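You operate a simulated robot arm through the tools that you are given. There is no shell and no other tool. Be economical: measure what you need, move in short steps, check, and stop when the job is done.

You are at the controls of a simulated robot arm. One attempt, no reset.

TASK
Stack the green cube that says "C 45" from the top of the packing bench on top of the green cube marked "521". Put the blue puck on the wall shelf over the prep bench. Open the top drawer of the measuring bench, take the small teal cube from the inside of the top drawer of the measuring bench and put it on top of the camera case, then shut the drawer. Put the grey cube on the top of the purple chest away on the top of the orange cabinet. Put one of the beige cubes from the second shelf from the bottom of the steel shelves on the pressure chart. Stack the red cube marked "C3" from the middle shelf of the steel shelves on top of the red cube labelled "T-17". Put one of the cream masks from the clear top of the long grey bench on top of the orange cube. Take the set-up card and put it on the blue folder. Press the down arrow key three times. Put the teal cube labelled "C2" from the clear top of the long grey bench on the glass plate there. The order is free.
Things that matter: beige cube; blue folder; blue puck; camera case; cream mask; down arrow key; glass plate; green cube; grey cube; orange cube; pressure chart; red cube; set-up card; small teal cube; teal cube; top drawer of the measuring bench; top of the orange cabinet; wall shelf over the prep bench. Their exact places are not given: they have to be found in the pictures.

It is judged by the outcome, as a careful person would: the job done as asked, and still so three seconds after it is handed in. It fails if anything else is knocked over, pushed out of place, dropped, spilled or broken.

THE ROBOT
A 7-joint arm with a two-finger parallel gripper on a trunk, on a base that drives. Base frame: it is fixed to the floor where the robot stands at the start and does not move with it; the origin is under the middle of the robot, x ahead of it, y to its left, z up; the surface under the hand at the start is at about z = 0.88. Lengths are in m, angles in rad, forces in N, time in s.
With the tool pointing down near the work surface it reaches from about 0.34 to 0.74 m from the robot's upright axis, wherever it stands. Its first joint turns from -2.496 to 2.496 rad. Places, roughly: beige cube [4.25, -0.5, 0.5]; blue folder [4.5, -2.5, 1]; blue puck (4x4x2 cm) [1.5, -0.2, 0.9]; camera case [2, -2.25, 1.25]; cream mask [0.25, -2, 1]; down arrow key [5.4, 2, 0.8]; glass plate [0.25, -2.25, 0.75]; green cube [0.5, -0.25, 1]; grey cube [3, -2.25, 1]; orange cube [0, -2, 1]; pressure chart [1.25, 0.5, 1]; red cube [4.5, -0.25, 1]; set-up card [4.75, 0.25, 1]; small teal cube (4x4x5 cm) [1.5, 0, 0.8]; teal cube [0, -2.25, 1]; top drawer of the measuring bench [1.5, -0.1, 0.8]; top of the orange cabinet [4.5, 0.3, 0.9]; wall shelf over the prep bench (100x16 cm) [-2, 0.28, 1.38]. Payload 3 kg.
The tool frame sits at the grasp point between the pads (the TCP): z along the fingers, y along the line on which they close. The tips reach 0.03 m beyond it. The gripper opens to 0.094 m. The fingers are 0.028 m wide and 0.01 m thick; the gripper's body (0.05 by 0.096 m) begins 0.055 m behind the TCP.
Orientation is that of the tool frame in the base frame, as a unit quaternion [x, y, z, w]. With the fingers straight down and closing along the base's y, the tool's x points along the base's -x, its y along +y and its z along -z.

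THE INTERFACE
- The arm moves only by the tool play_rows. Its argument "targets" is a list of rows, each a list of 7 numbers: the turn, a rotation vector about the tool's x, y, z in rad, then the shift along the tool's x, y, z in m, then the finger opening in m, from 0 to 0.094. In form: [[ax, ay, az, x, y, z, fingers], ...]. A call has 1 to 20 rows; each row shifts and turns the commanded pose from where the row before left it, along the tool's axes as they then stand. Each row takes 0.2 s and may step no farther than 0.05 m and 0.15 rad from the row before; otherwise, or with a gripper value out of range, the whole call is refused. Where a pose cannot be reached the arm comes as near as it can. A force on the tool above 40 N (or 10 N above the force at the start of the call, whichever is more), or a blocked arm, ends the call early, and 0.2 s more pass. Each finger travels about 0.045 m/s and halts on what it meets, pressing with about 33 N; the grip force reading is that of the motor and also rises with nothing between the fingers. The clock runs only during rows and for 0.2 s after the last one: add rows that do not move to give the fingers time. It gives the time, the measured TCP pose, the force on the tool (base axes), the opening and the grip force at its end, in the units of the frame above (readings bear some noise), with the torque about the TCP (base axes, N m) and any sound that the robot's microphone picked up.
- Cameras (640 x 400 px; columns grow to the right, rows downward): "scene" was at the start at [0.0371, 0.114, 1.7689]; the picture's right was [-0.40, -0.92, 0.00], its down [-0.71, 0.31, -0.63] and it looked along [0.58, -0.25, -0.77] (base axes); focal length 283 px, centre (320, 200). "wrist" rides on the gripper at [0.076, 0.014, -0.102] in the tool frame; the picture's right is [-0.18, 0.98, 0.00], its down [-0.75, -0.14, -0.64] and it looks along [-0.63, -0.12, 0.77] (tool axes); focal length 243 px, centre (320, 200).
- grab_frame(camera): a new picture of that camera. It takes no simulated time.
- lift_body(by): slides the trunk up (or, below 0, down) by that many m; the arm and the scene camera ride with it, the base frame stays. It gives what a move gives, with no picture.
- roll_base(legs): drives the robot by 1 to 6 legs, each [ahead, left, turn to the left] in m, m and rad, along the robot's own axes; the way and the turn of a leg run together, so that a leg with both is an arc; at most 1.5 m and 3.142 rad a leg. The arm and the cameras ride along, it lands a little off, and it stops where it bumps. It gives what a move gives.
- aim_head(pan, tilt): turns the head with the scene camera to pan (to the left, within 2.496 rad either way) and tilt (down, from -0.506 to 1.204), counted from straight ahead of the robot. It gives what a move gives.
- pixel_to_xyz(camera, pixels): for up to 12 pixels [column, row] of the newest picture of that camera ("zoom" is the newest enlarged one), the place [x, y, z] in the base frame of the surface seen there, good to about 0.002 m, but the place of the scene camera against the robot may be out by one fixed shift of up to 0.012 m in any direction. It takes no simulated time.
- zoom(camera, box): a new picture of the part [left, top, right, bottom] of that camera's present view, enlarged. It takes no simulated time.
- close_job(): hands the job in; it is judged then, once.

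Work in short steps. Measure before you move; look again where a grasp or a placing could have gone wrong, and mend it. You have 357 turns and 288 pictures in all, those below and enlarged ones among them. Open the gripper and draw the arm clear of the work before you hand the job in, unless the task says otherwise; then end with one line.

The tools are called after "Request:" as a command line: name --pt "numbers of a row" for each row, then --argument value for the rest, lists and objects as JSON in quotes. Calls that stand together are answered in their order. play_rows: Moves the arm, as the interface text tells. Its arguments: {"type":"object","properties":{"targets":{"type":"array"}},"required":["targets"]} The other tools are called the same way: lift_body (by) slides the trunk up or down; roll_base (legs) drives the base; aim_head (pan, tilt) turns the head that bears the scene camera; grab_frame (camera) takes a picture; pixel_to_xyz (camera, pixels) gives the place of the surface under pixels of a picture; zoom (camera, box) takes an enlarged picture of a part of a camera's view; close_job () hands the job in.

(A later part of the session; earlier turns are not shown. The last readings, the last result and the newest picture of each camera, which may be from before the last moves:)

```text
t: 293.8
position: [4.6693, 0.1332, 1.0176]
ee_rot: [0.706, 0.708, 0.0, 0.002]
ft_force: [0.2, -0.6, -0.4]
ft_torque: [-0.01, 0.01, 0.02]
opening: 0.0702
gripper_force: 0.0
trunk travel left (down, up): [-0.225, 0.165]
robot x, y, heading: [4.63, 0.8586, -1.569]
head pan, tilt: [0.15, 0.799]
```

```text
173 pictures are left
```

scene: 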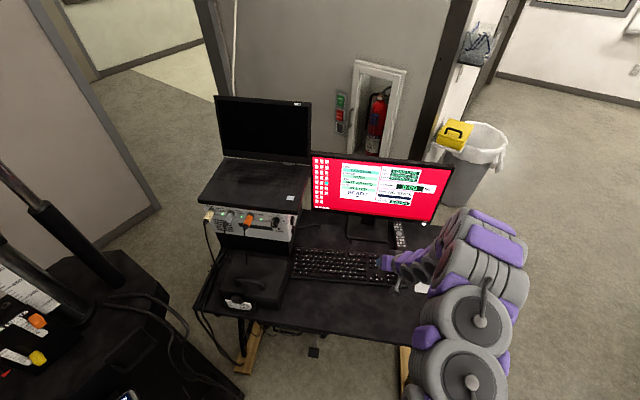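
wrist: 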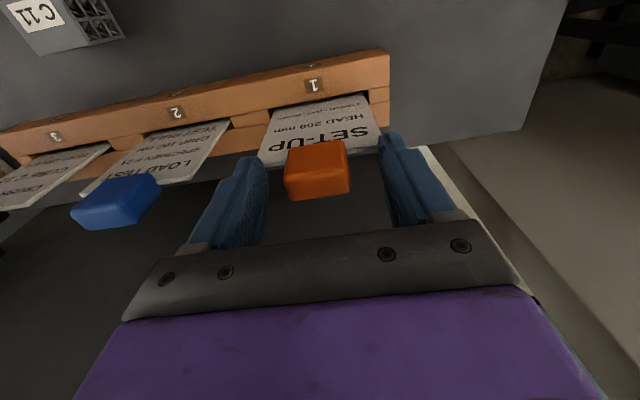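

Close on the clip and lift straight up 0.15.

Request:
play_rows --pt "0 0 0 0 0 0 0.015" --pt "0 0 0 0 0 0 0.015" --pt "0 0 0 0 0 0 0.015" --pt "0 0 0 0 0 0 0.015" --pt "0 0 0 0 0 -0.03 0.015" --pt "0 0 0 0 0 -0.03 0.015" --pt "0 0 0 0 0 -0.04 0.015" --pt "0 0 0 0 0 -0.045 0.015" --pt "0 0 0 0 0 -0.045 0.015" --pt "0 0 0 0 0 -0.045 0.015" --pt "0 0 0 0 0 0 0.015"

Request:
grab_frame --camera "wrist"

```text
t: 296.2
position: [4.6698, 0.1393, 1.2439]
ee_rot: [0.707, 0.707, 0.002, 0.001]
ft_force: [-0.5, -0.3, -0.5]
ft_torque: [0.03, 0.04, 0.02]
opening: 0.0352
gripper_force: 32.6
out of reach, approached as far as the arm can: row 10
trunk travel left (down, up): [-0.225, 0.165]
robot x, y, heading: [4.6328, 0.865, -1.568]
head pan, tilt: [0.15, 0.799]
```

```text
172 pictures are left
```

wrist: 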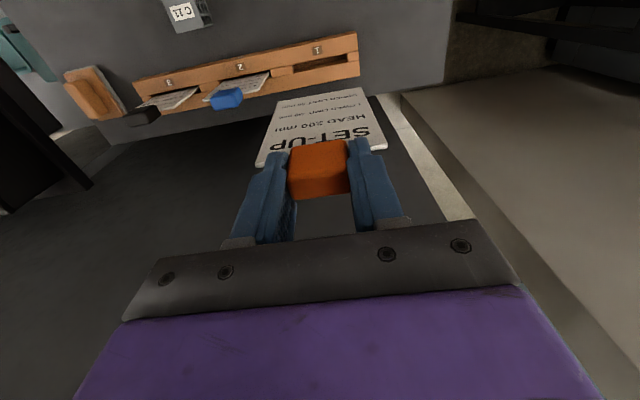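

Card is out. Raise the trunk 0.1 so the card clears the wrenches (tops 1.07), then back away.

Request:
lift_body --by 0.12

Request:
roll_base --legs '[[-0.45, 0, 0]]'

Request:
play_rows --pt "0 0 0 0.045 0 0 0.015" --pt "0 0 0 0.045 0 0 0.015" --pt "0 0 0 0.045 0 0 0.015" --pt "0 0 0 0.045 0 0 0.015" --pt "0 0 0 0.04 0 0 0.015"

Request:
aim_head --pan 0.9 --tilt 0.3

Request:
grab_frame --camera "scene"

```text
t: 297.7
position: [4.67, 0.1407, 1.3646]
ee_rot: [0.707, 0.707, 0.0, 0.002]
ft_force: [0.5, 0.1, -0.4]
ft_torque: [0.02, 0.01, -0.04]
opening: 0.0349
gripper_force: 33.1
trunk travel left (down, up): [-0.345, 0.045]
robot x, y, heading: [4.6338, 0.8589, -1.565]
head pan, tilt: [0.15, 0.799]
```

```text
t: 300.4
position: [4.6667, 0.593, 1.368]
ee_rot: [0.709, 0.705, 0.0, 0.003]
ft_force: [-0.2, 0.1, -0.7]
ft_torque: [0.0, 0.0, 0.02]
opening: 0.0348
gripper_force: 32.8
trunk travel left (down, up): [-0.345, 0.045]
robot x, y, heading: [4.6297, 1.3135, -1.572]
head pan, tilt: [0.15, 0.799]
```

```text
t: 301.6
position: [4.6653, 0.818, 1.3658]
ee_rot: [0.708, 0.706, -0.001, 0.003]
ft_force: [-0.3, 0.5, -0.3]
ft_torque: [0.01, -0.04, -0.04]
opening: 0.0351
gripper_force: 32.5
trunk travel left (down, up): [-0.345, 0.045]
robot x, y, heading: [4.6304, 1.3116, -1.571]
head pan, tilt: [0.15, 0.799]
```

```text
t: 302.7
position: [4.6662, 0.8154, 1.3659]
ee_rot: [0.708, 0.706, -0.001, 0.004]
ft_force: [-0.1, 0.4, -0.5]
ft_torque: [0.03, 0.0, -0.01]
opening: 0.035
gripper_force: 33.4
trunk travel left (down, up): [-0.345, 0.045]
robot x, y, heading: [4.6328, 1.3145, -1.57]
head pan, tilt: [0.901, 0.3]
```

```text
171 pictures are left
```

scene: 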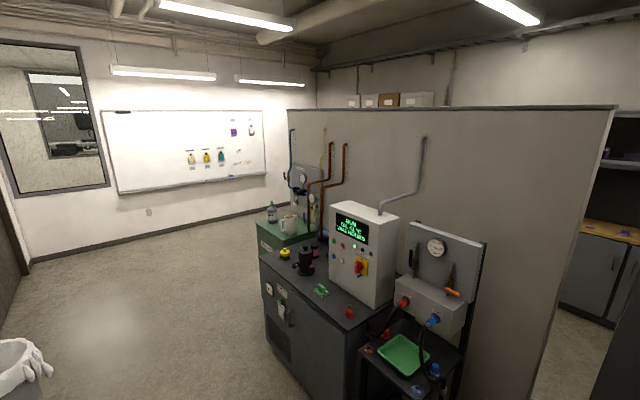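

I take the known route: strafe right to x≈2.45, ahead to y≈-1.15, then left toward the folder.

Request:
roll_base --legs '[[-0.1, -1.1, 0], [0, -1.1, 0], [1.3, 0, 0], [1.2, 0, 0], [0, 1.2, 0]]'

Request:
aim_head --pan 0.45 --tilt 0.4

Request:
grab_frame --camera "scene"

```text
t: 331.0
position: [3.5725, -1.5948, 1.3663]
ee_rot: [0.72, 0.694, 0.0, 0.004]
ft_force: [0.4, 0.9, -0.2]
ft_torque: [0.0, 0.01, -0.05]
opening: 0.0353
gripper_force: 33.7
trunk travel left (down, up): [-0.345, 0.045]
robot x, y, heading: [3.5626, -1.0955, -1.607]
head pan, tilt: [0.901, 0.3]
```

```text
t: 331.9
position: [3.5769, -1.5933, 1.3677]
ee_rot: [0.72, 0.694, -0.001, 0.005]
ft_force: [-0.3, -0.2, -0.9]
ft_torque: [0.02, -0.03, 0.01]
opening: 0.0353
gripper_force: 32.7
trunk travel left (down, up): [-0.345, 0.045]
robot x, y, heading: [3.5597, -1.0987, -1.607]
head pan, tilt: [0.45, 0.4]
```

```text
170 pictures are left
```

scene: 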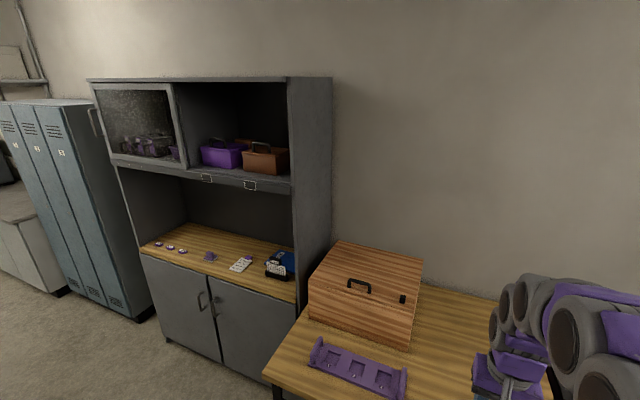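

Zoom on the hutch counter.

Request:
zoom --camera "scene" --box '[130, 210, 320, 320]'

Request:
pixel_to_xyz --camera "scene" --pixels '[[281, 260], [240, 264], [290, 255], [270, 268], [210, 256], [150, 245], [294, 300], [240, 185], [222, 180], [330, 200], [140, 260], [295, 270]]'

```text
3.37 times, centred on (225, 265) of scene
```

zoom: 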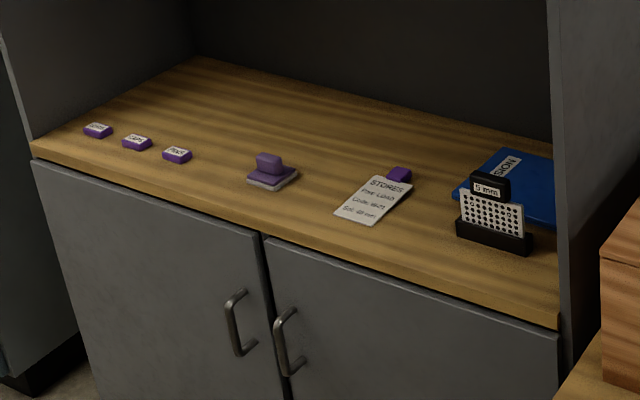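

```text
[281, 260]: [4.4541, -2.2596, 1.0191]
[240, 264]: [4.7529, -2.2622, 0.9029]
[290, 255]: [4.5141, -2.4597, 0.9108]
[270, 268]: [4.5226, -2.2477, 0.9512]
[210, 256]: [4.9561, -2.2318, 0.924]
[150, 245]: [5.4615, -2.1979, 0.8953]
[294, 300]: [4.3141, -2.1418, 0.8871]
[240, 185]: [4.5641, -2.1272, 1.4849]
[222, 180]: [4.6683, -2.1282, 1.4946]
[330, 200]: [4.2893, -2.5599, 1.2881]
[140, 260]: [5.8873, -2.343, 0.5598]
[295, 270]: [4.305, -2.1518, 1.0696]
```

The blue folder lies at about (4.5,-2.46) behind a "5 mm" stand. Go nearer: left 1.05, ahead 0.3.

Request:
roll_base --legs '[[0, 1.05, 0.036], [0.3, 0, 0]]'

Request:
aim_head --pan 0.15 --tilt 0.7

Request:
grab_frame --camera "scene"

Request:
grab_frame --camera "wrist"

```text
t: 339.1
position: [4.6592, -1.9108, 1.3657]
ee_rot: [0.71, 0.704, -0.002, 0.003]
ft_force: [0.7, -0.4, -0.7]
ft_torque: [0.0, -0.01, 0.01]
opening: 0.0349
gripper_force: 33.2
trunk travel left (down, up): [-0.345, 0.045]
robot x, y, heading: [4.6241, -1.4123, -1.576]
head pan, tilt: [0.45, 0.4]
```

```text
t: 339.9
position: [4.6593, -1.9082, 1.3678]
ee_rot: [0.71, 0.704, -0.003, 0.004]
ft_force: [0.3, 0.2, -0.5]
ft_torque: [0.01, 0.0, 0.01]
opening: 0.0351
gripper_force: 33.1
trunk travel left (down, up): [-0.345, 0.045]
robot x, y, heading: [4.6249, -1.4113, -1.578]
head pan, tilt: [0.15, 0.7]
```

```text
168 pictures are left
```

scene: 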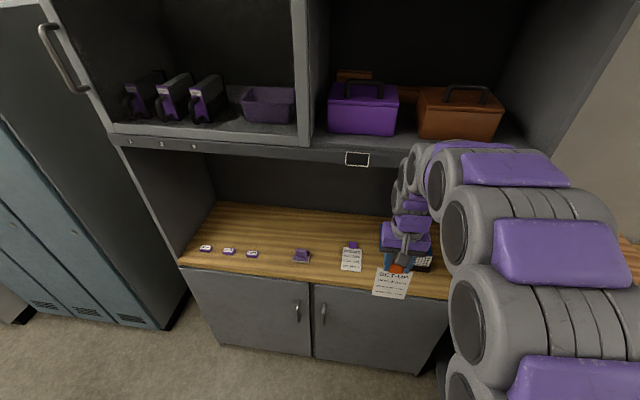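

```text
167 pictures are left
```

wrist: 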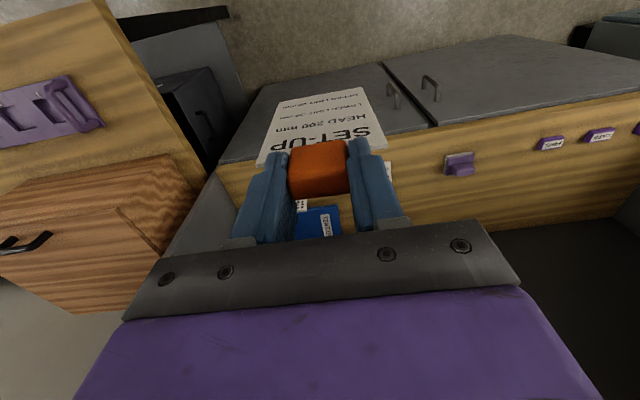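

Shift the hand 0.2 to the right side (-x) to uncover the folder for both cameras.

Request:
play_rows --pt "0 0 0 0.02 -0.045 0 0.015" --pt "0 0 0 0 -0.045 0 0.015" --pt "0 0 0 0 -0.045 0 0.015" --pt "0 0 0 0 -0.045 0 0.015" --pt "0 0 0 0 -0.045 0 0.015" --pt "0 0 0 0 0 0 0.015"

Request:
grab_frame --camera "wrist"

Request:
grab_frame --camera "scene"

```text
t: 341.2
position: [4.4326, -1.8868, 1.3663]
ee_rot: [0.71, 0.704, 0.0, 0.004]
ft_force: [0.1, -0.4, -0.2]
ft_torque: [0.02, 0.02, 0.0]
opening: 0.0352
gripper_force: 33.2
trunk travel left (down, up): [-0.345, 0.045]
robot x, y, heading: [4.6289, -1.4087, -1.571]
head pan, tilt: [0.15, 0.7]
```

```text
166 pictures are left
```

wrist: 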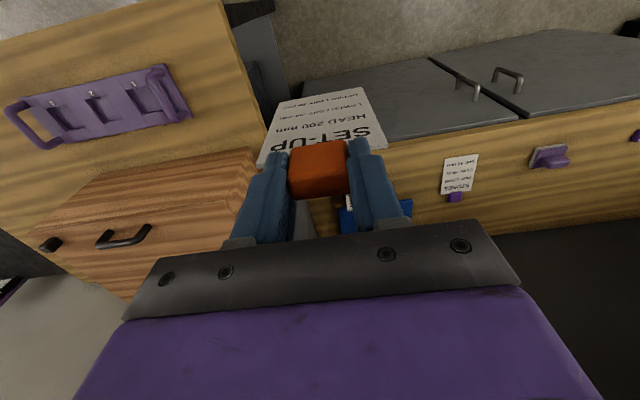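

```text
165 pictures are left
```

scene: 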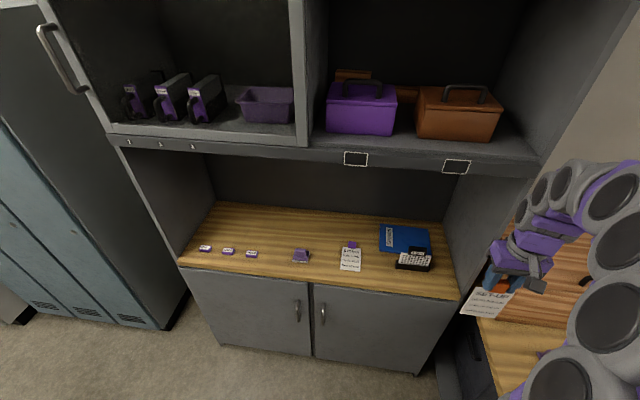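

Now the folder is clear in the scene view at (403,240). Zoom and measure.

Request:
zoom --camera "scene" --box '[330, 200, 480, 300]'

Request:
pixel_to_xyz --camera "zoom" --pixels '[[215, 110], [395, 130], [200, 205], [270, 160], [340, 150], [330, 215], [290, 250], [400, 250], [395, 210], [400, 290], [100, 190], [260, 205]]'

Request:
pixel_to_xyz --camera "scene" --pixels '[[340, 158], [525, 172], [455, 295], [440, 215], [220, 200], [410, 290], [515, 130]]'

```text
4.00 times, centred on (405, 250) of scene
```

zoom: 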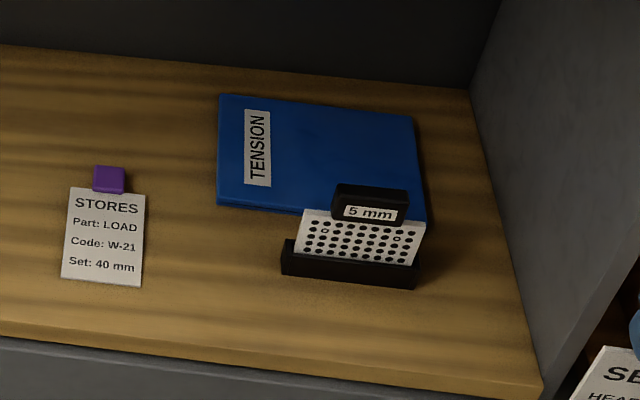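

```text
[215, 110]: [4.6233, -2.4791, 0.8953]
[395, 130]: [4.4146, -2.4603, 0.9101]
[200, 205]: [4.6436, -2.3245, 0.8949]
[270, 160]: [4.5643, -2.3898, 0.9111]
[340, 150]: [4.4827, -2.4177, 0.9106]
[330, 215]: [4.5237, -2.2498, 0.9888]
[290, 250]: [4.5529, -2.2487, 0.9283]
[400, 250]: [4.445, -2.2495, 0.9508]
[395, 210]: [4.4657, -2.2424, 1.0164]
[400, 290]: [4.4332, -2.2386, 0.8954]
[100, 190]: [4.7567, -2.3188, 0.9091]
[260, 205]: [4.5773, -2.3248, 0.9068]
```

```text
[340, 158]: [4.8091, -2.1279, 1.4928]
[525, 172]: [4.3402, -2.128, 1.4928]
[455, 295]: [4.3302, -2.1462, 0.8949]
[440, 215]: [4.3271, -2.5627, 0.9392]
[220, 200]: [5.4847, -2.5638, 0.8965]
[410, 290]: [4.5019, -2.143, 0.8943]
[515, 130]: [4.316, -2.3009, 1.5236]
```

Folder: x 4.40–4.62, y -2.32…-2.50, top ≈0.915; the stand blocks the straight approach. I'll come diagonally from the left with the tool nearly horizontal, camera side up. First centre the hand, turn the base, and yaw the tool by π.

Request:
play_rows --pt "0 0 0 0 0.045 0 0.015" --pt "0 0 0 0 0.045 0 0.015" --pt "0 0 0 0 0.045 0 0.015" --pt "0 0 0 0 0.045 0 0.015"

Request:
roll_base --legs '[[-0.1, 0.35, 0], [0, 0, -0.57]]'

Request:
play_rows --pt "0 0 0.148 0 0 0 0.015" --pt "0 0 0.148 0 0 0 0.015" --pt "0 0 0.148 0 0 0 0.015" --pt "0 0 0.148 0 0 0 0.015" --pt "0 0 0.148 0 0 0 0.015" --pt "0 0 0.148 0 0 0 0.015" --pt "0 0 0.148 0 0 0 0.015" --pt "0 0 0.148 0 0 0 0.015" --pt "0 0 0.148 0 0 0 0.015" --pt "0 0 0.148 0 0 0 0.015" --pt "0 0 0.148 0 0 0 0.015" --pt "0 0 0.148 0 0 0 0.015" --pt "0 0 0.148 0 0 0 0.015" --pt "0 0 0.148 0 0 0 0.015" --pt "0 0 0.148 0 0 0 0.015" --pt "0 0 0.148 0 0 0 0.015" --pt "0 0 0.148 0 0 0 0.015" --pt "0 0 0.148 0 0 0 0.015" --pt "0 0 0.148 0 0 0 0.015" --pt "0 0 0.148 0 0 0 0.015"

```text
t: 342.2
position: [4.6168, -1.886, 1.3666]
ee_rot: [0.71, 0.704, -0.003, 0.003]
ft_force: [0.0, -0.2, 0.7]
ft_torque: [-0.01, 0.02, 0.0]
opening: 0.0352
gripper_force: 32.8
trunk travel left (down, up): [-0.345, 0.045]
robot x, y, heading: [4.6298, -1.4139, -1.57]
head pan, tilt: [0.15, 0.7]
```

```text
t: 346.2
position: [4.6966, -1.6952, 1.3669]
ee_rot: [0.882, 0.471, -0.001, 0.007]
ft_force: [1.1, -0.2, -0.5]
ft_torque: [0.0, 0.0, -0.01]
opening: 0.0348
gripper_force: 33.0
trunk travel left (down, up): [-0.345, 0.045]
robot x, y, heading: [4.9743, -1.3118, -2.149]
head pan, tilt: [0.15, 0.7]
```

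```text
t: 350.4
position: [4.7059, -1.7008, 1.3664]
ee_rot: [-0.548, 0.836, -0.005, -0.003]
ft_force: [0.4, -0.1, -0.2]
ft_torque: [0.0, -0.05, 0.01]
opening: 0.035
gripper_force: 32.8
trunk travel left (down, up): [-0.345, 0.045]
robot x, y, heading: [4.9778, -1.307, -2.154]
head pan, tilt: [0.15, 0.7]
```

Turn the base a further -0.2, yaw 0.17 more, then pitch up by 75° while extending.

Request:
roll_base --legs '[[0, 0, -0.2]]'

Request:
play_rows --pt "0 0 0.09 0 0 0 0.015" --pt "0 0 0.085 0 0 0 0.015" --pt "0 0.1454 0 0.015 0 0.001 0.015" --pt "0 0.1454 0 0.0146 0 0.0033 0.015" --pt "0 0.1454 0 0.014 0 0.0053 0.015" --pt "0 0.1454 0 0.0131 0 0.0073 0.015" --pt "0 0.1454 0 0.0119 0 0.0091 0.015" --pt "0 0.1454 0 0.0105 0 0.0108 0.015" --pt "0 0.1454 0 0.0088 0 0.0122 0.015" --pt "0 0.1454 0 0.0069 0 0.0133 0.015" --pt "0 0.1454 0 0.0049 0 0.0142 0.015" --pt "0 0 0 0 0 0 0.015"

Request:
grab_frame --camera "wrist"

```text
t: 351.5
position: [4.636, -1.6411, 1.3668]
ee_rot: [-0.465, 0.885, -0.003, -0.004]
ft_force: [-0.9, 0.1, -0.5]
ft_torque: [0.01, 0.0, -0.02]
opening: 0.035
gripper_force: 33.0
trunk travel left (down, up): [-0.345, 0.045]
robot x, y, heading: [4.9767, -1.316, -2.356]
head pan, tilt: [0.15, 0.7]
```

```text
t: 354.1
position: [4.534, -1.7408, 1.3657]
ee_rot: [-0.304, 0.729, -0.239, -0.565]
ft_force: [0.2, -0.3, 0.5]
ft_torque: [0.01, -0.04, -0.01]
opening: 0.035
gripper_force: 32.6
out of reach, approached as far as the arm can: row 10, 11
trunk travel left (down, up): [-0.345, 0.045]
robot x, y, heading: [4.9754, -1.3138, -2.355]
head pan, tilt: [0.15, 0.7]
```

```text
163 pictures are left
```

wrist: 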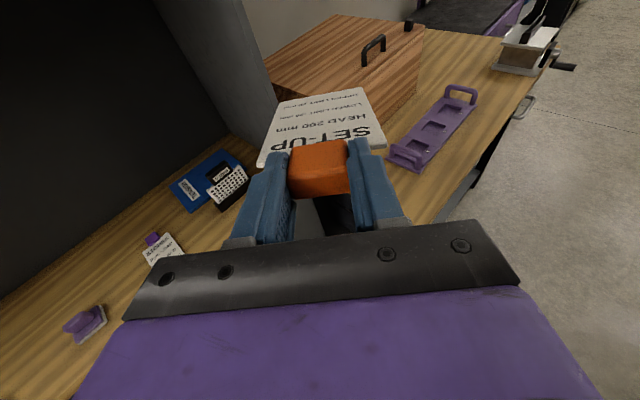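

Tool now points at heading -2.35, 14° below horizontal. Measure the folder and stand with the wrist camera.

Request:
zoom --camera "wrist" --box '[130, 130, 290, 230]'

Request:
pixel_to_xyz --camera "wrist" --pixels '[[173, 184], [223, 152], [190, 209], [210, 165], [240, 165], [215, 180], [228, 168], [245, 180], [217, 207], [225, 210], [155, 238], [165, 250]]'

```text
4.00 times, centred on (210, 180) of wrist
```

zoom: 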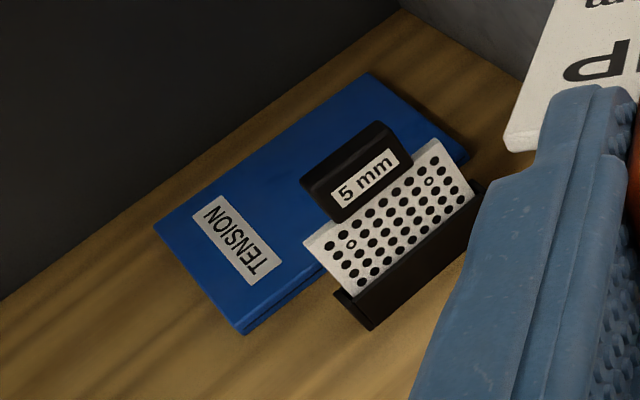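

```text
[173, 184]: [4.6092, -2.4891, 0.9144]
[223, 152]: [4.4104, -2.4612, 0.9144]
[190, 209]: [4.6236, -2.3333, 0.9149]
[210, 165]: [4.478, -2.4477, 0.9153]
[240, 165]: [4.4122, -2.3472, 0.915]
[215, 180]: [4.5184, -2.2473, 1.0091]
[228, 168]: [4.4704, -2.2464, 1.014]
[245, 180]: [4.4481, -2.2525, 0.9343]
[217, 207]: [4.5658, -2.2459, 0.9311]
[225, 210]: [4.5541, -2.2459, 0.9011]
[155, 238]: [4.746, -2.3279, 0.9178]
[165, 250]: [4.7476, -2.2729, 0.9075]
```

Request:
pixel_to_xyz --camera "wrist" --pixels '[[285, 103], [358, 92], [320, 98], [265, 160], [382, 148], [300, 165], [320, 160], [320, 185]]'

```text
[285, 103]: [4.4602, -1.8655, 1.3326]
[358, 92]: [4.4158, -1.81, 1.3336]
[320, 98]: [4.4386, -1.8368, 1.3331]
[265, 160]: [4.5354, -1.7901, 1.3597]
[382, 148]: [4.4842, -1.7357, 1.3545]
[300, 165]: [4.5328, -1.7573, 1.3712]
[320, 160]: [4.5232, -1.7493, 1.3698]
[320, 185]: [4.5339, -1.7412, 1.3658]
```

Plan: shift the tool forward 0.055 and left 0.142 at this orientation, lower the trunk 0.265, then drive in; card passes above the stand (top 1.02).

Request:
play_rows --pt "0 0 0 0.0034 -0.0355 0.0133 0.015" --pt "0 0 0 0.0034 -0.0355 0.0133 0.015" --pt "0 0 0 0.0034 -0.0355 0.0133 0.015" --pt "0 0 0 0.0034 -0.0355 0.0133 0.015" --pt "0 0 0 0 0 0 0.015"

Request:
lift_body --by -0.265

Request:
aim_head --pan 0.4 --tilt 0.7

Request:
grab_frame --camera "scene"

```text
t: 355.3
position: [4.5925, -1.879, 1.3669]
ee_rot: [-0.303, 0.731, -0.238, -0.564]
ft_force: [0.4, 0.8, -0.4]
ft_torque: [0.0, -0.05, 0.05]
opening: 0.0347
gripper_force: 32.9
trunk travel left (down, up): [-0.345, 0.045]
robot x, y, heading: [4.9777, -1.3156, -2.351]
head pan, tilt: [0.15, 0.7]
```

```text
t: 358.1
position: [4.5932, -1.8802, 1.1037]
ee_rot: [-0.303, 0.731, -0.237, -0.564]
ft_force: [-0.7, 0.5, -0.1]
ft_torque: [-0.01, 0.0, 0.01]
opening: 0.0352
gripper_force: 33.1
trunk travel left (down, up): [-0.08, 0.31]
robot x, y, heading: [4.9811, -1.3107, -2.348]
head pan, tilt: [0.15, 0.7]
```

```text
t: 358.8
position: [4.593, -1.879, 1.1019]
ee_rot: [-0.302, 0.731, -0.237, -0.564]
ft_force: [-0.2, 0.5, -0.4]
ft_torque: [0.0, 0.01, -0.01]
opening: 0.035
gripper_force: 32.9
trunk travel left (down, up): [-0.08, 0.31]
robot x, y, heading: [4.9768, -1.31, -2.348]
head pan, tilt: [0.4, 0.7]
```

```text
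161 pictures are left
```

scene: 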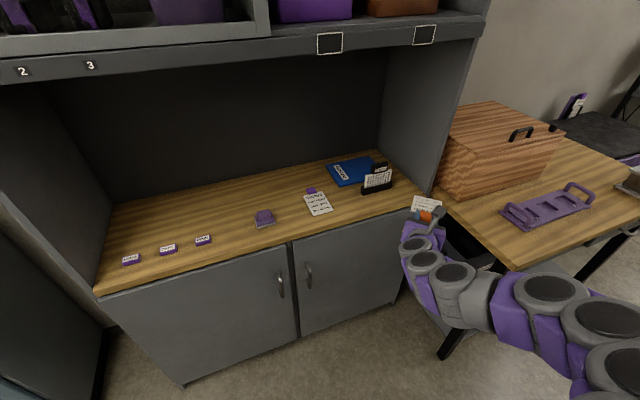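

Drive straight in toward the wall (diagonal leg in robot axes), stopping 5 cm short first.

Request:
roll_base --legs '[[0.312, 0.288, 0]]'

Request:
grab_frame --camera "wrist"

Request:
grab_frame --camera "scene"

```text
t: 361.4
position: [4.5761, -2.3004, 1.1031]
ee_rot: [-0.299, 0.732, -0.238, -0.565]
ft_force: [-0.2, 0.2, -1.1]
ft_torque: [0.0, -0.07, 0.03]
opening: 0.0349
gripper_force: 32.7
trunk travel left (down, up): [-0.08, 0.31]
robot x, y, heading: [4.966, -1.7401, -2.356]
head pan, tilt: [0.4, 0.7]
```

```text
160 pictures are left
```

wrist: 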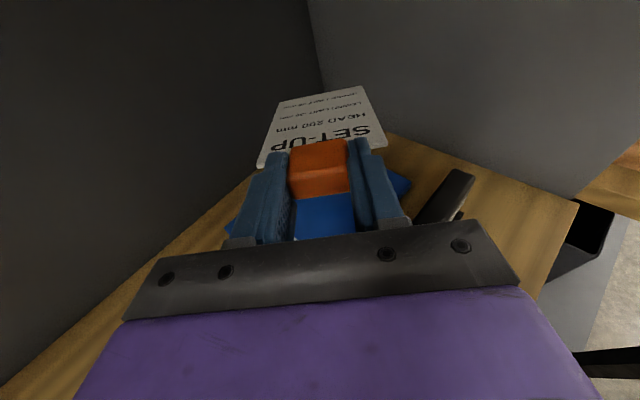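

```text
159 pictures are left
```

scene: 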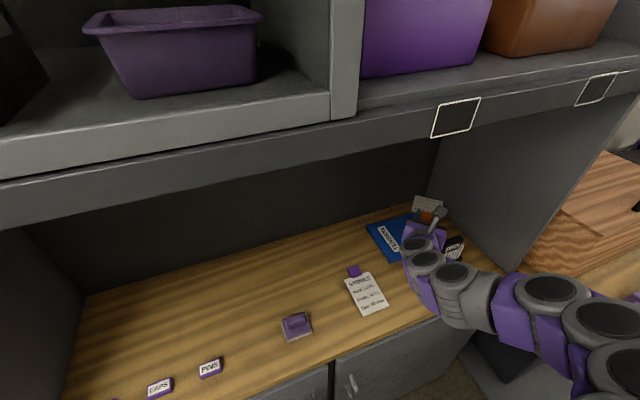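

Shift 5.4 cm toward the wall with the arm, then lower the trunk its last 0.075.

Request:
play_rows --pt "0 0 0 0.0044 -0.0199 0.0179 0.015" --pt "0 0 0 0.0044 -0.0199 0.0179 0.015" --pt "0 0 0 0 0 0 0.015"

Request:
lift_body --by -0.075

Request:
grab_frame --camera "wrist"

Request:
zoom --camera "scene" --box '[330, 170, 530, 320]'

```text
t: 362.2
position: [4.5789, -2.3545, 1.1043]
ee_rot: [-0.299, 0.731, -0.238, -0.565]
ft_force: [-0.5, 0.5, -0.5]
ft_torque: [0.0, 0.0, 0.03]
opening: 0.0351
gripper_force: 32.9
trunk travel left (down, up): [-0.08, 0.31]
robot x, y, heading: [4.9653, -1.7369, -2.358]
head pan, tilt: [0.4, 0.7]
```

```text
t: 363.4
position: [4.5815, -2.3567, 1.0284]
ee_rot: [-0.3, 0.731, -0.236, -0.565]
ft_force: [0.7, 0.0, 0.1]
ft_torque: [0.05, -0.07, 0.0]
opening: 0.0347
gripper_force: 33.0
trunk travel left (down, up): [-0.005, 0.385]
robot x, y, heading: [4.9691, -1.7382, -2.357]
head pan, tilt: [0.4, 0.7]
```

```text
158 pictures are left
```

wrist: 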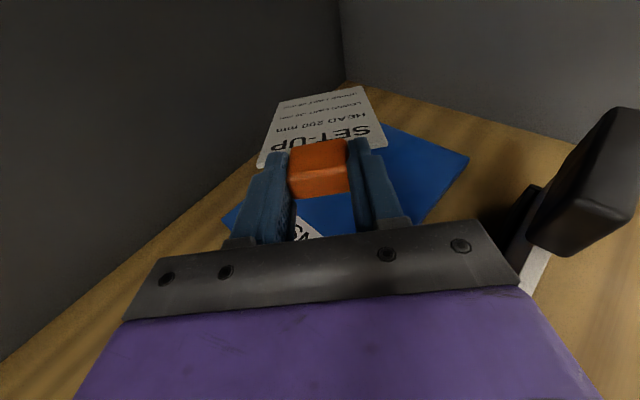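

```text
2.67 times, centred on (430, 245) of scene
```

zoom: 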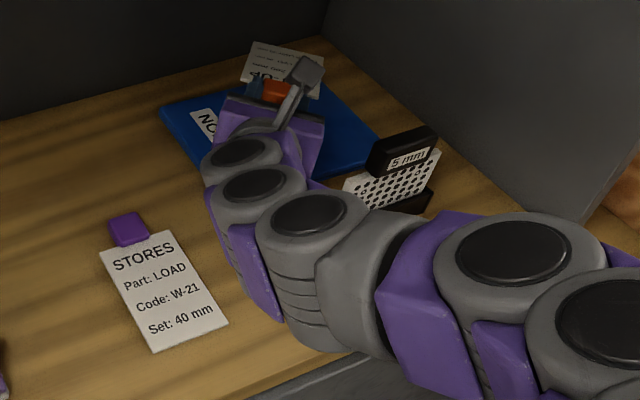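

Lower the hand 5.5 cm in steps.

Request:
play_rows --pt "0 0 0 -0.0194 0.0002 0.005 0.015" --pt "0 0 0 -0.0194 0.0002 0.005 0.015" --pt "0 0 0 -0.0145 0.0002 0.0038 0.015" --pt "0 0 0 0 0 0 0.015"

Request:
grab_frame --camera "wrist"

```text
t: 364.4
position: [4.5817, -2.356, 0.9736]
ee_rot: [-0.301, 0.731, -0.237, -0.565]
ft_force: [0.2, -1.1, 0.3]
ft_torque: [0.01, 0.03, 0.0]
opening: 0.0349
gripper_force: 32.8
trunk travel left (down, up): [-0.005, 0.385]
robot x, y, heading: [4.9648, -1.7373, -2.353]
head pan, tilt: [0.4, 0.7]
```

```text
156 pictures are left
```

wrist: 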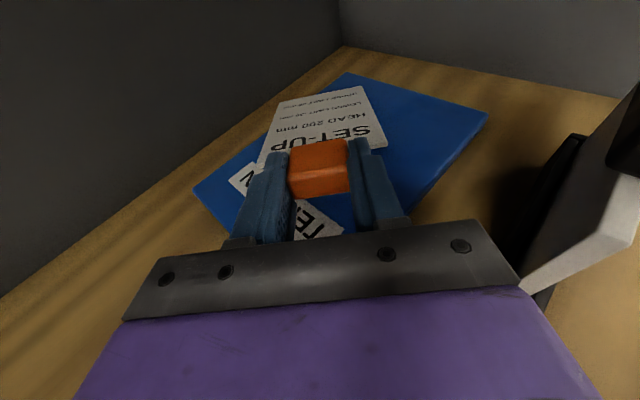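

Nudge 1 cm back and 1 cm right for centring, then lower to contact.

Request:
play_rows --pt "0 0 0 -0.002 0.01 -0.01 0.015" --pt "0 0 0 -0.0116 0 0.003 0.015" --pt "0 0 0 -0.0048 0 0.0012 0.015" --pt "0 0 0 -0.0029 0 0.0007 0.015" --pt "0 0 0 0 0 0 0.015"

Request:
grab_frame --camera "wrist"

```text
t: 365.6
position: [4.5817, -2.3429, 0.9538]
ee_rot: [-0.3, 0.73, -0.237, -0.567]
ft_force: [-0.1, -0.6, 4.6]
ft_torque: [-0.75, 0.44, 0.13]
opening: 0.035
gripper_force: 33.4
trunk travel left (down, up): [-0.005, 0.385]
robot x, y, heading: [4.9651, -1.7357, -2.35]
head pan, tilt: [0.4, 0.7]
```

```text
155 pictures are left
```

wrist: 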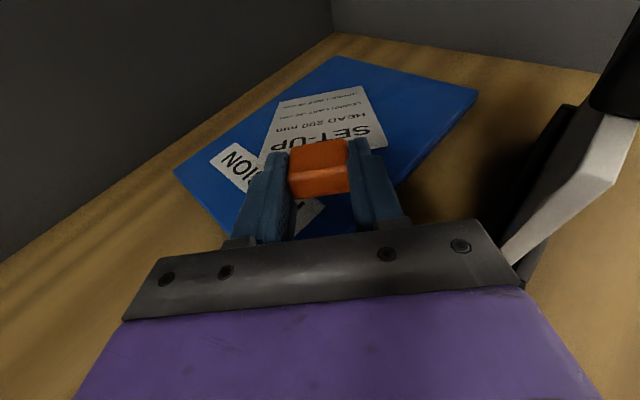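

The far edge touches (4.6 N). Flatten by pitching 0.1 rad while lowering 12 mm.

Request:
play_rows --pt "0 0.035 0 -0.004 0 0 0.015" --pt "0 0.035 0 -0.004 0 0 0.015" --pt "0 0.03 0 -0.004 0 0 0.015" --pt "0 0 0 0 0 0 0.015"

```text
t: 366.6
position: [4.5835, -2.3406, 0.9424]
ee_rot: [-0.289, 0.701, -0.252, -0.601]
ft_force: [0.2, 0.1, -0.4]
ft_torque: [-0.02, 0.0, -0.04]
opening: 0.0349
gripper_force: 33.5
trunk travel left (down, up): [-0.005, 0.385]
robot x, y, heading: [4.9661, -1.7387, -2.354]
head pan, tilt: [0.4, 0.7]
```

Request:
play_rows --pt "0 0 0 -0.003 0 0 0.015" --pt "0 0 0 -0.002 0 0 0.015" --pt "0 0 0 0 0 0 0.015"

```text
t: 367.4
position: [4.5823, -2.3396, 0.9386]
ee_rot: [-0.288, 0.701, -0.252, -0.602]
ft_force: [-1.3, -1.6, 7.8]
ft_torque: [-1.03, 0.84, 0.01]
opening: 0.0352
gripper_force: 32.6
trunk travel left (down, up): [-0.005, 0.385]
robot x, y, heading: [4.9697, -1.7375, -2.352]
head pan, tilt: [0.4, 0.7]
```

Touching again. Open and withdraw straight back.

Request:
play_rows --pt "0 0 0 0 0 0 0.04" --pt "0 0 0 0 0 0 0.05" --pt "0 0 0 0 0 0 0.055" --pt "0 0 0 0 0 0 0.055" --pt "0 0 0 0 0 -0.02 0.055" --pt "0 0 0 0 0 -0.03 0.055" --pt "0 0 0 0.02 0 -0.03 0.055" --pt "0 0 0 0.04 0 0 0.055" --pt "0 0 0 0.04 0 0 0.055" --pt "0 0 0 0.04 0 0 0.055"

Request:
grab_frame --camera "wrist"

Request:
zoom --camera "scene" --box '[330, 170, 530, 320]'

```text
t: 369.6
position: [4.6259, -2.2994, 1.088]
ee_rot: [-0.288, 0.702, -0.251, -0.601]
ft_force: [0.2, -0.2, -0.4]
ft_torque: [0.01, -0.01, 0.04]
opening: 0.0552
gripper_force: 0.0
trunk travel left (down, up): [-0.005, 0.385]
robot x, y, heading: [4.9666, -1.7416, -2.36]
head pan, tilt: [0.4, 0.7]
```

```text
154 pictures are left
```

wrist: 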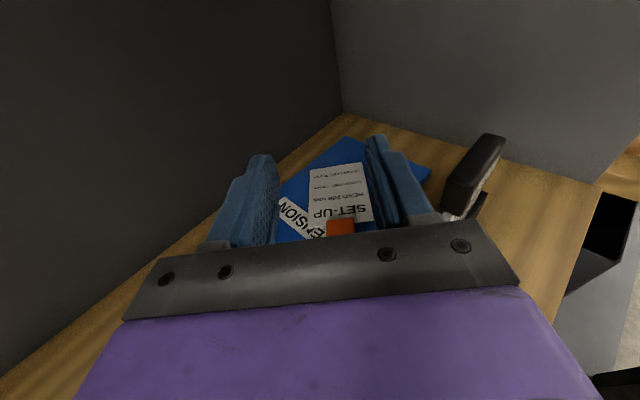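

```text
2.67 times, centred on (430, 245) of scene
```

zoom: 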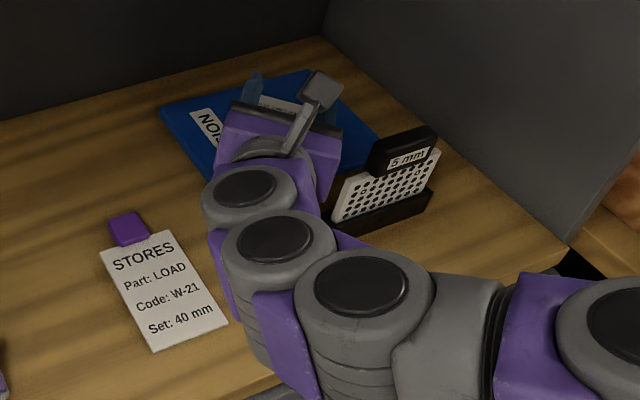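

The set-up card lies flat on the blue folder. Back out, retract, raise the trunk and turn to face the steel shelves.

Request:
roll_base --legs '[[-0.37, -0.35, 0]]'

Request:
lift_body --by 0.22

Request:
play_rows --pt "0 -0.14 0 0.005 0.02 -0.02 0.08" --pt "0 -0.14 0 0.005 0.02 -0.02 0.08" --pt "0 -0.14 0 0.005 0.02 -0.02 0.08" --pt "0 -0.14 0 0 0.03 -0.02 0.08" --pt "0 0 0 0 0.03 -0.02 0.08" --pt "0 0 0 0 0.02 0 0.08"

Request:
roll_base --legs '[[0, 0, -2.352]]'

Request:
aim_head --pan 0.2 --tilt 0.6

Request:
grab_frame --camera "scene"

```text
t: 372.6
position: [4.6344, -1.7842, 1.0862]
ee_rot: [-0.285, 0.703, -0.248, -0.603]
ft_force: [0.8, 0.6, -0.9]
ft_torque: [0.03, 0.01, 0.02]
opening: 0.0551
gripper_force: 0.0
trunk travel left (down, up): [-0.005, 0.385]
robot x, y, heading: [4.9796, -1.2262, -2.362]
head pan, tilt: [0.4, 0.7]
```

```text
t: 374.9
position: [4.6343, -1.7834, 1.3084]
ee_rot: [-0.284, 0.703, -0.248, -0.603]
ft_force: [0.0, -0.2, 0.5]
ft_torque: [-0.02, 0.01, 0.0]
opening: 0.055
gripper_force: 0.1
trunk travel left (down, up): [-0.225, 0.165]
robot x, y, heading: [4.983, -1.2272, -2.366]
head pan, tilt: [0.4, 0.7]
```

```text
t: 376.3
position: [4.5964, -1.6223, 1.3642]
ee_rot: [-0.342, 0.842, -0.162, -0.385]
ft_force: [0.1, 0.6, 1.0]
ft_torque: [0.0, -0.02, -0.02]
opening: 0.08
gripper_force: 0.0
trunk travel left (down, up): [-0.225, 0.165]
robot x, y, heading: [4.9804, -1.2278, -2.362]
head pan, tilt: [0.4, 0.7]
```

```text
t: 382.3
position: [4.9741, -0.6724, 1.3631]
ee_rot: [0.647, 0.639, 0.293, -0.296]
ft_force: [-0.3, -0.1, 0.2]
ft_torque: [0.0, 0.01, -0.02]
opening: 0.0798
gripper_force: 0.0
trunk travel left (down, up): [-0.225, 0.165]
robot x, y, heading: [4.979, -1.229, 1.562]
head pan, tilt: [0.4, 0.7]
```

```text
t: 383.0
position: [4.9733, -0.6753, 1.365]
ee_rot: [0.648, 0.638, 0.294, -0.296]
ft_force: [0.8, 0.5, 0.3]
ft_torque: [0.01, 0.02, -0.02]
opening: 0.0798
gripper_force: 0.0
trunk travel left (down, up): [-0.225, 0.165]
robot x, y, heading: [4.9801, -1.229, 1.563]
head pan, tilt: [0.201, 0.6]
```

```text
152 pictures are left
```

scene: 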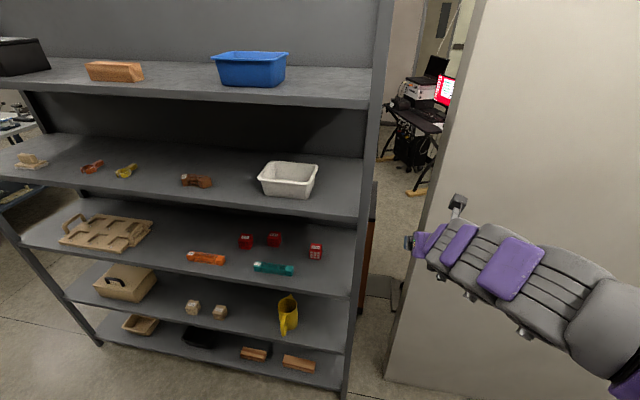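

Excellent view of the shelves. Zoom on red cubes and beige cubes.

Request:
zoom --camera "scene" --box '[170, 215, 350, 345]'

Request:
pixel_to_xyz --camera "scene" --pixels '[[246, 238], [274, 236], [316, 247], [246, 243], [193, 304], [219, 308], [285, 250], [207, 257], [288, 310], [350, 270], [350, 215], [240, 225]]'

```text
3.08 times, centred on (260, 280) of scene
```

zoom: 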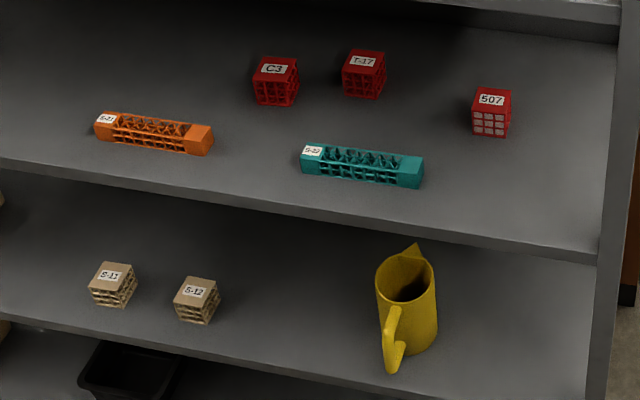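

```text
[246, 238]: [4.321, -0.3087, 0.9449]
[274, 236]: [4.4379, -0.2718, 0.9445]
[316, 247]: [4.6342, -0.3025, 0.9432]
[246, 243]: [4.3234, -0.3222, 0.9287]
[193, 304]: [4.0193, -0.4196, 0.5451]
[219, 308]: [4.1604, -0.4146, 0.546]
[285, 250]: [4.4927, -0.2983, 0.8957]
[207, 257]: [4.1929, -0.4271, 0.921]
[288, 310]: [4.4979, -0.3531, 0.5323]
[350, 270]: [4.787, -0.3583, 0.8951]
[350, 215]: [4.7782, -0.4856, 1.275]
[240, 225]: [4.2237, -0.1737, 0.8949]
```

C3 is at (4.32,-0.31), T-17 at (4.437,-0.272), shelf z≈0.895; 507 is the third. The tool already points 41° down, camera up. Drive left 0.65 and lower the trunk 0.2.

Request:
roll_base --legs '[[0, 0.65, 0.008]]'

Request:
lift_body --by -0.2

Request:
grab_frame --camera "wrist"

```text
t: 386.6
position: [4.3379, -0.6713, 1.3635]
ee_rot: [0.647, 0.638, 0.292, -0.298]
ft_force: [0.9, 0.2, 0.8]
ft_torque: [0.0, 0.06, 0.02]
opening: 0.08
gripper_force: 0.1
trunk travel left (down, up): [-0.225, 0.165]
robot x, y, heading: [4.3439, -1.2201, 1.563]
head pan, tilt: [0.201, 0.6]
```

```text
t: 388.7
position: [4.3334, -0.6724, 1.1636]
ee_rot: [0.646, 0.638, 0.294, -0.297]
ft_force: [-0.9, -0.5, 0.4]
ft_torque: [0.0, 0.0, -0.01]
opening: 0.08
gripper_force: 0.0
trunk travel left (down, up): [-0.025, 0.365]
robot x, y, heading: [4.3421, -1.2233, 1.562]
head pan, tilt: [0.201, 0.6]
```

```text
150 pictures are left
```

wrist: 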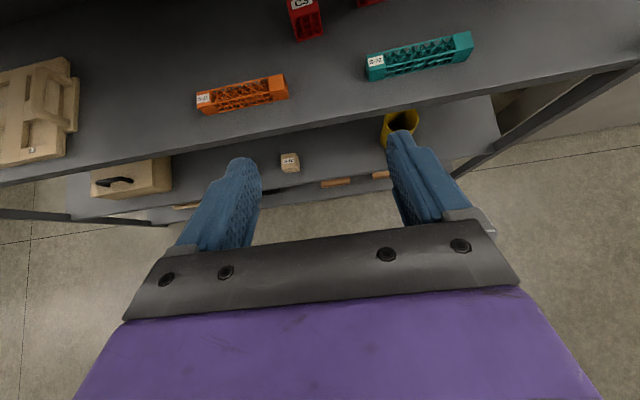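

Lower the hand 0.13 first (to stay under the shelf above), then drive ahead 0.2.

Request:
play_rows --pt "0 0 0 -0.0327 0 0.0283 0.08" --pt "0 0 0 -0.0327 0 0.0283 0.08" --pt "0 0 0 -0.0327 0 0.0283 0.08" --pt "0 0 0 0 0 0 0.08"

Request:
roll_base --legs '[[0.17, 0, 0.008]]'

Request:
grab_frame --camera "wrist"

```text
t: 389.7
position: [4.3334, -0.6717, 1.0335]
ee_rot: [0.647, 0.637, 0.295, -0.297]
ft_force: [0.4, 0.1, -0.1]
ft_torque: [-0.02, -0.04, -0.01]
opening: 0.0803
gripper_force: 0.0
trunk travel left (down, up): [-0.025, 0.365]
robot x, y, heading: [4.3438, -1.2226, 1.563]
head pan, tilt: [0.201, 0.6]
```

```text
t: 391.2
position: [4.3267, -0.5033, 1.0316]
ee_rot: [0.643, 0.642, 0.292, -0.298]
ft_force: [-0.2, -0.3, -0.1]
ft_torque: [0.0, -0.02, -0.02]
opening: 0.08
gripper_force: 0.1
trunk travel left (down, up): [-0.025, 0.365]
robot x, y, heading: [4.3436, -1.0552, 1.579]
head pan, tilt: [0.201, 0.6]
```

```text
149 pictures are left
```

wrist: 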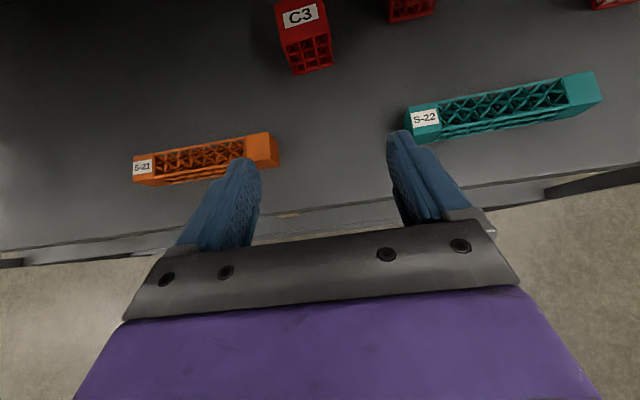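

Measure C3 and T-17 and the beams.

Request:
pixel_to_xyz --camera "wrist" --pixels '[[285, 38], [327, 28], [278, 6], [318, 2], [310, 55], [303, 18], [391, 18], [433, 12], [412, 5], [275, 150], [408, 125], [340, 110]]'

```text
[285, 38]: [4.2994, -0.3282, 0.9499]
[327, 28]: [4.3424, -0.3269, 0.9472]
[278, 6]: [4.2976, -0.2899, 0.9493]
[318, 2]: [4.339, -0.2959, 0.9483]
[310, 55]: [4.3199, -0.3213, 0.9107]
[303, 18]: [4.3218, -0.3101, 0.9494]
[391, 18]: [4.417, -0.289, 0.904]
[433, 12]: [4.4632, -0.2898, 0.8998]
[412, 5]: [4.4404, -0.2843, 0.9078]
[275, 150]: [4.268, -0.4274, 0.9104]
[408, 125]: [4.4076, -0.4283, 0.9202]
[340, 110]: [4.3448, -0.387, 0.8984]
```

C3 centre (4.3205,-0.305,0.924); T-17 centre (4.44,-0.266). Approach C3 along a straight line and check before closing.

Request:
play_rows --pt "0 0 0 0.0082 -0.001 0.0355 0.07" --pt "0 0 0 0.0082 -0.001 0.0355 0.07" --pt "0 0 0 0.0082 -0.001 0.0355 0.07" --pt "0 0 0 0.0082 -0.001 0.0355 0.07" --pt "0 0 0 0.0082 -0.001 0.0355 0.07" --pt "0 0 0 0 0 0 0.07"

Request:
grab_frame --camera "wrist"

```text
t: 392.6
position: [4.321, -0.3436, 0.9477]
ee_rot: [0.643, 0.642, 0.292, -0.299]
ft_force: [-0.5, 0.3, 0.7]
ft_torque: [0.0, -0.01, 0.02]
opening: 0.0702
gripper_force: 0.0
trunk travel left (down, up): [-0.025, 0.365]
robot x, y, heading: [4.3448, -1.0511, 1.576]
head pan, tilt: [0.201, 0.6]
```

```text
148 pictures are left
```

wrist: 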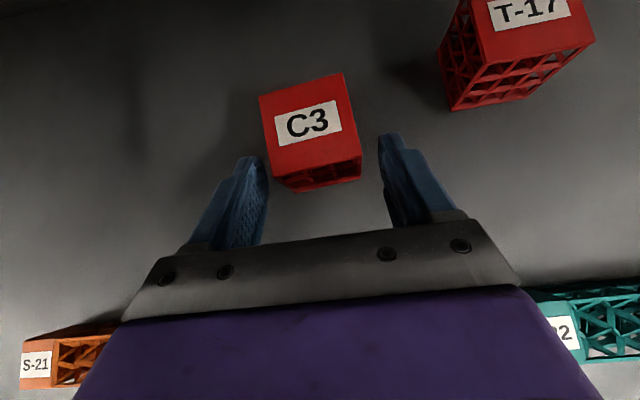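

Well aligned. Measure T-17's top, then advance the rest (0.036 forward, 0.020 down).

Request:
pixel_to_xyz --camera "wrist" --pixels '[[484, 60], [592, 42], [470, 5], [580, 3], [530, 35], [262, 98], [343, 76], [272, 146], [360, 132]]'

Request:
play_rows --pt "0 0 0 0.0042 0.0 0.02 0.07" --pt "0 0 0 0.0042 0.0 0.0201 0.07" --pt "0 0 0 0 0 0 0.07" --pt "0 0 0 0 0 0 0.03" --pt "0 0 0 0 0 0 0.03" --pt "0 0 0 0 0 0 0.03" --pt "0 0 0 0 0 0 0.03"

```text
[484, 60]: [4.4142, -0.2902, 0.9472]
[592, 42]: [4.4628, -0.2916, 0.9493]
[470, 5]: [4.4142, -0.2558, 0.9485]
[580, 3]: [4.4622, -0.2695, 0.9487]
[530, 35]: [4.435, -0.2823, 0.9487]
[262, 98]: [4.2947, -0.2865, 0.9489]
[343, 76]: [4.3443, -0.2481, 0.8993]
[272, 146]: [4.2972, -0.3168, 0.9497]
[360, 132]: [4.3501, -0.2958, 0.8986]
```

```text
t: 394.2
position: [4.3228, -0.307, 0.9299]
ee_rot: [0.642, 0.642, 0.292, -0.3]
ft_force: [5.4, 1.6, 17.5]
ft_torque: [0.24, -0.64, -0.09]
opening: 0.0536
gripper_force: 33.1
trunk travel left (down, up): [-0.025, 0.365]
robot x, y, heading: [4.3416, -1.0514, 1.578]
head pan, tilt: [0.201, 0.6]
```

Gripped (0.0536). Lift 6 cm straight up and look.

Request:
play_rows --pt "0 0 0 0.0151 0 -0.0131 0.03" --pt "0 0 0 0.0151 0 -0.0131 0.03" --pt "0 0 0 0.0151 0 -0.0131 0.03" --pt "0 0 0 0 0 0 0.03"

Request:
grab_frame --camera "wrist"

```text
t: 395.2
position: [4.3219, -0.3063, 0.9906]
ee_rot: [0.643, 0.642, 0.292, -0.298]
ft_force: [0.0, 0.2, 0.2]
ft_torque: [0.0, -0.06, 0.0]
opening: 0.0536
gripper_force: 33.1
trunk travel left (down, up): [-0.025, 0.365]
robot x, y, heading: [4.3445, -1.0544, 1.575]
head pan, tilt: [0.201, 0.6]
```

```text
147 pictures are left
```

wrist: 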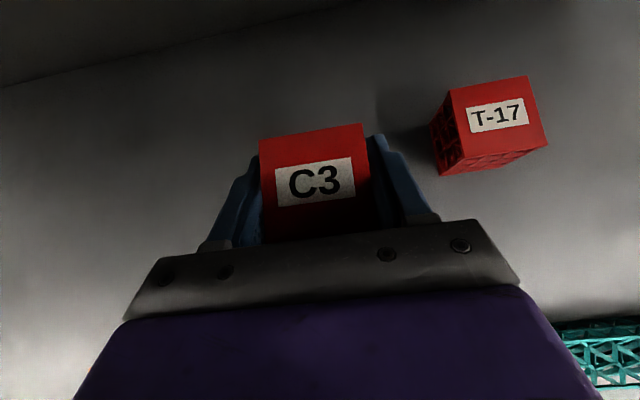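

Request:
pixel_to_xyz --camera "wrist" --pixels '[[263, 142], [358, 127], [268, 200], [366, 190], [315, 165], [310, 205], [452, 95], [525, 80], [468, 155], [545, 143], [500, 115]]'

```text
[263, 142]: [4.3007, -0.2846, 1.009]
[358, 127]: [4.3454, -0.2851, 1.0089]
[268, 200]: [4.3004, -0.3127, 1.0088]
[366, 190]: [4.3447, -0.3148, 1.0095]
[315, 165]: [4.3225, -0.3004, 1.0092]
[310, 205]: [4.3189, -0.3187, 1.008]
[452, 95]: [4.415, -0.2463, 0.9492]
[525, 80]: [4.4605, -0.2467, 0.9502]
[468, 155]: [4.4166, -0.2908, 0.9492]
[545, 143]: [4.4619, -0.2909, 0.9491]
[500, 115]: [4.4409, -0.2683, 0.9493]
```

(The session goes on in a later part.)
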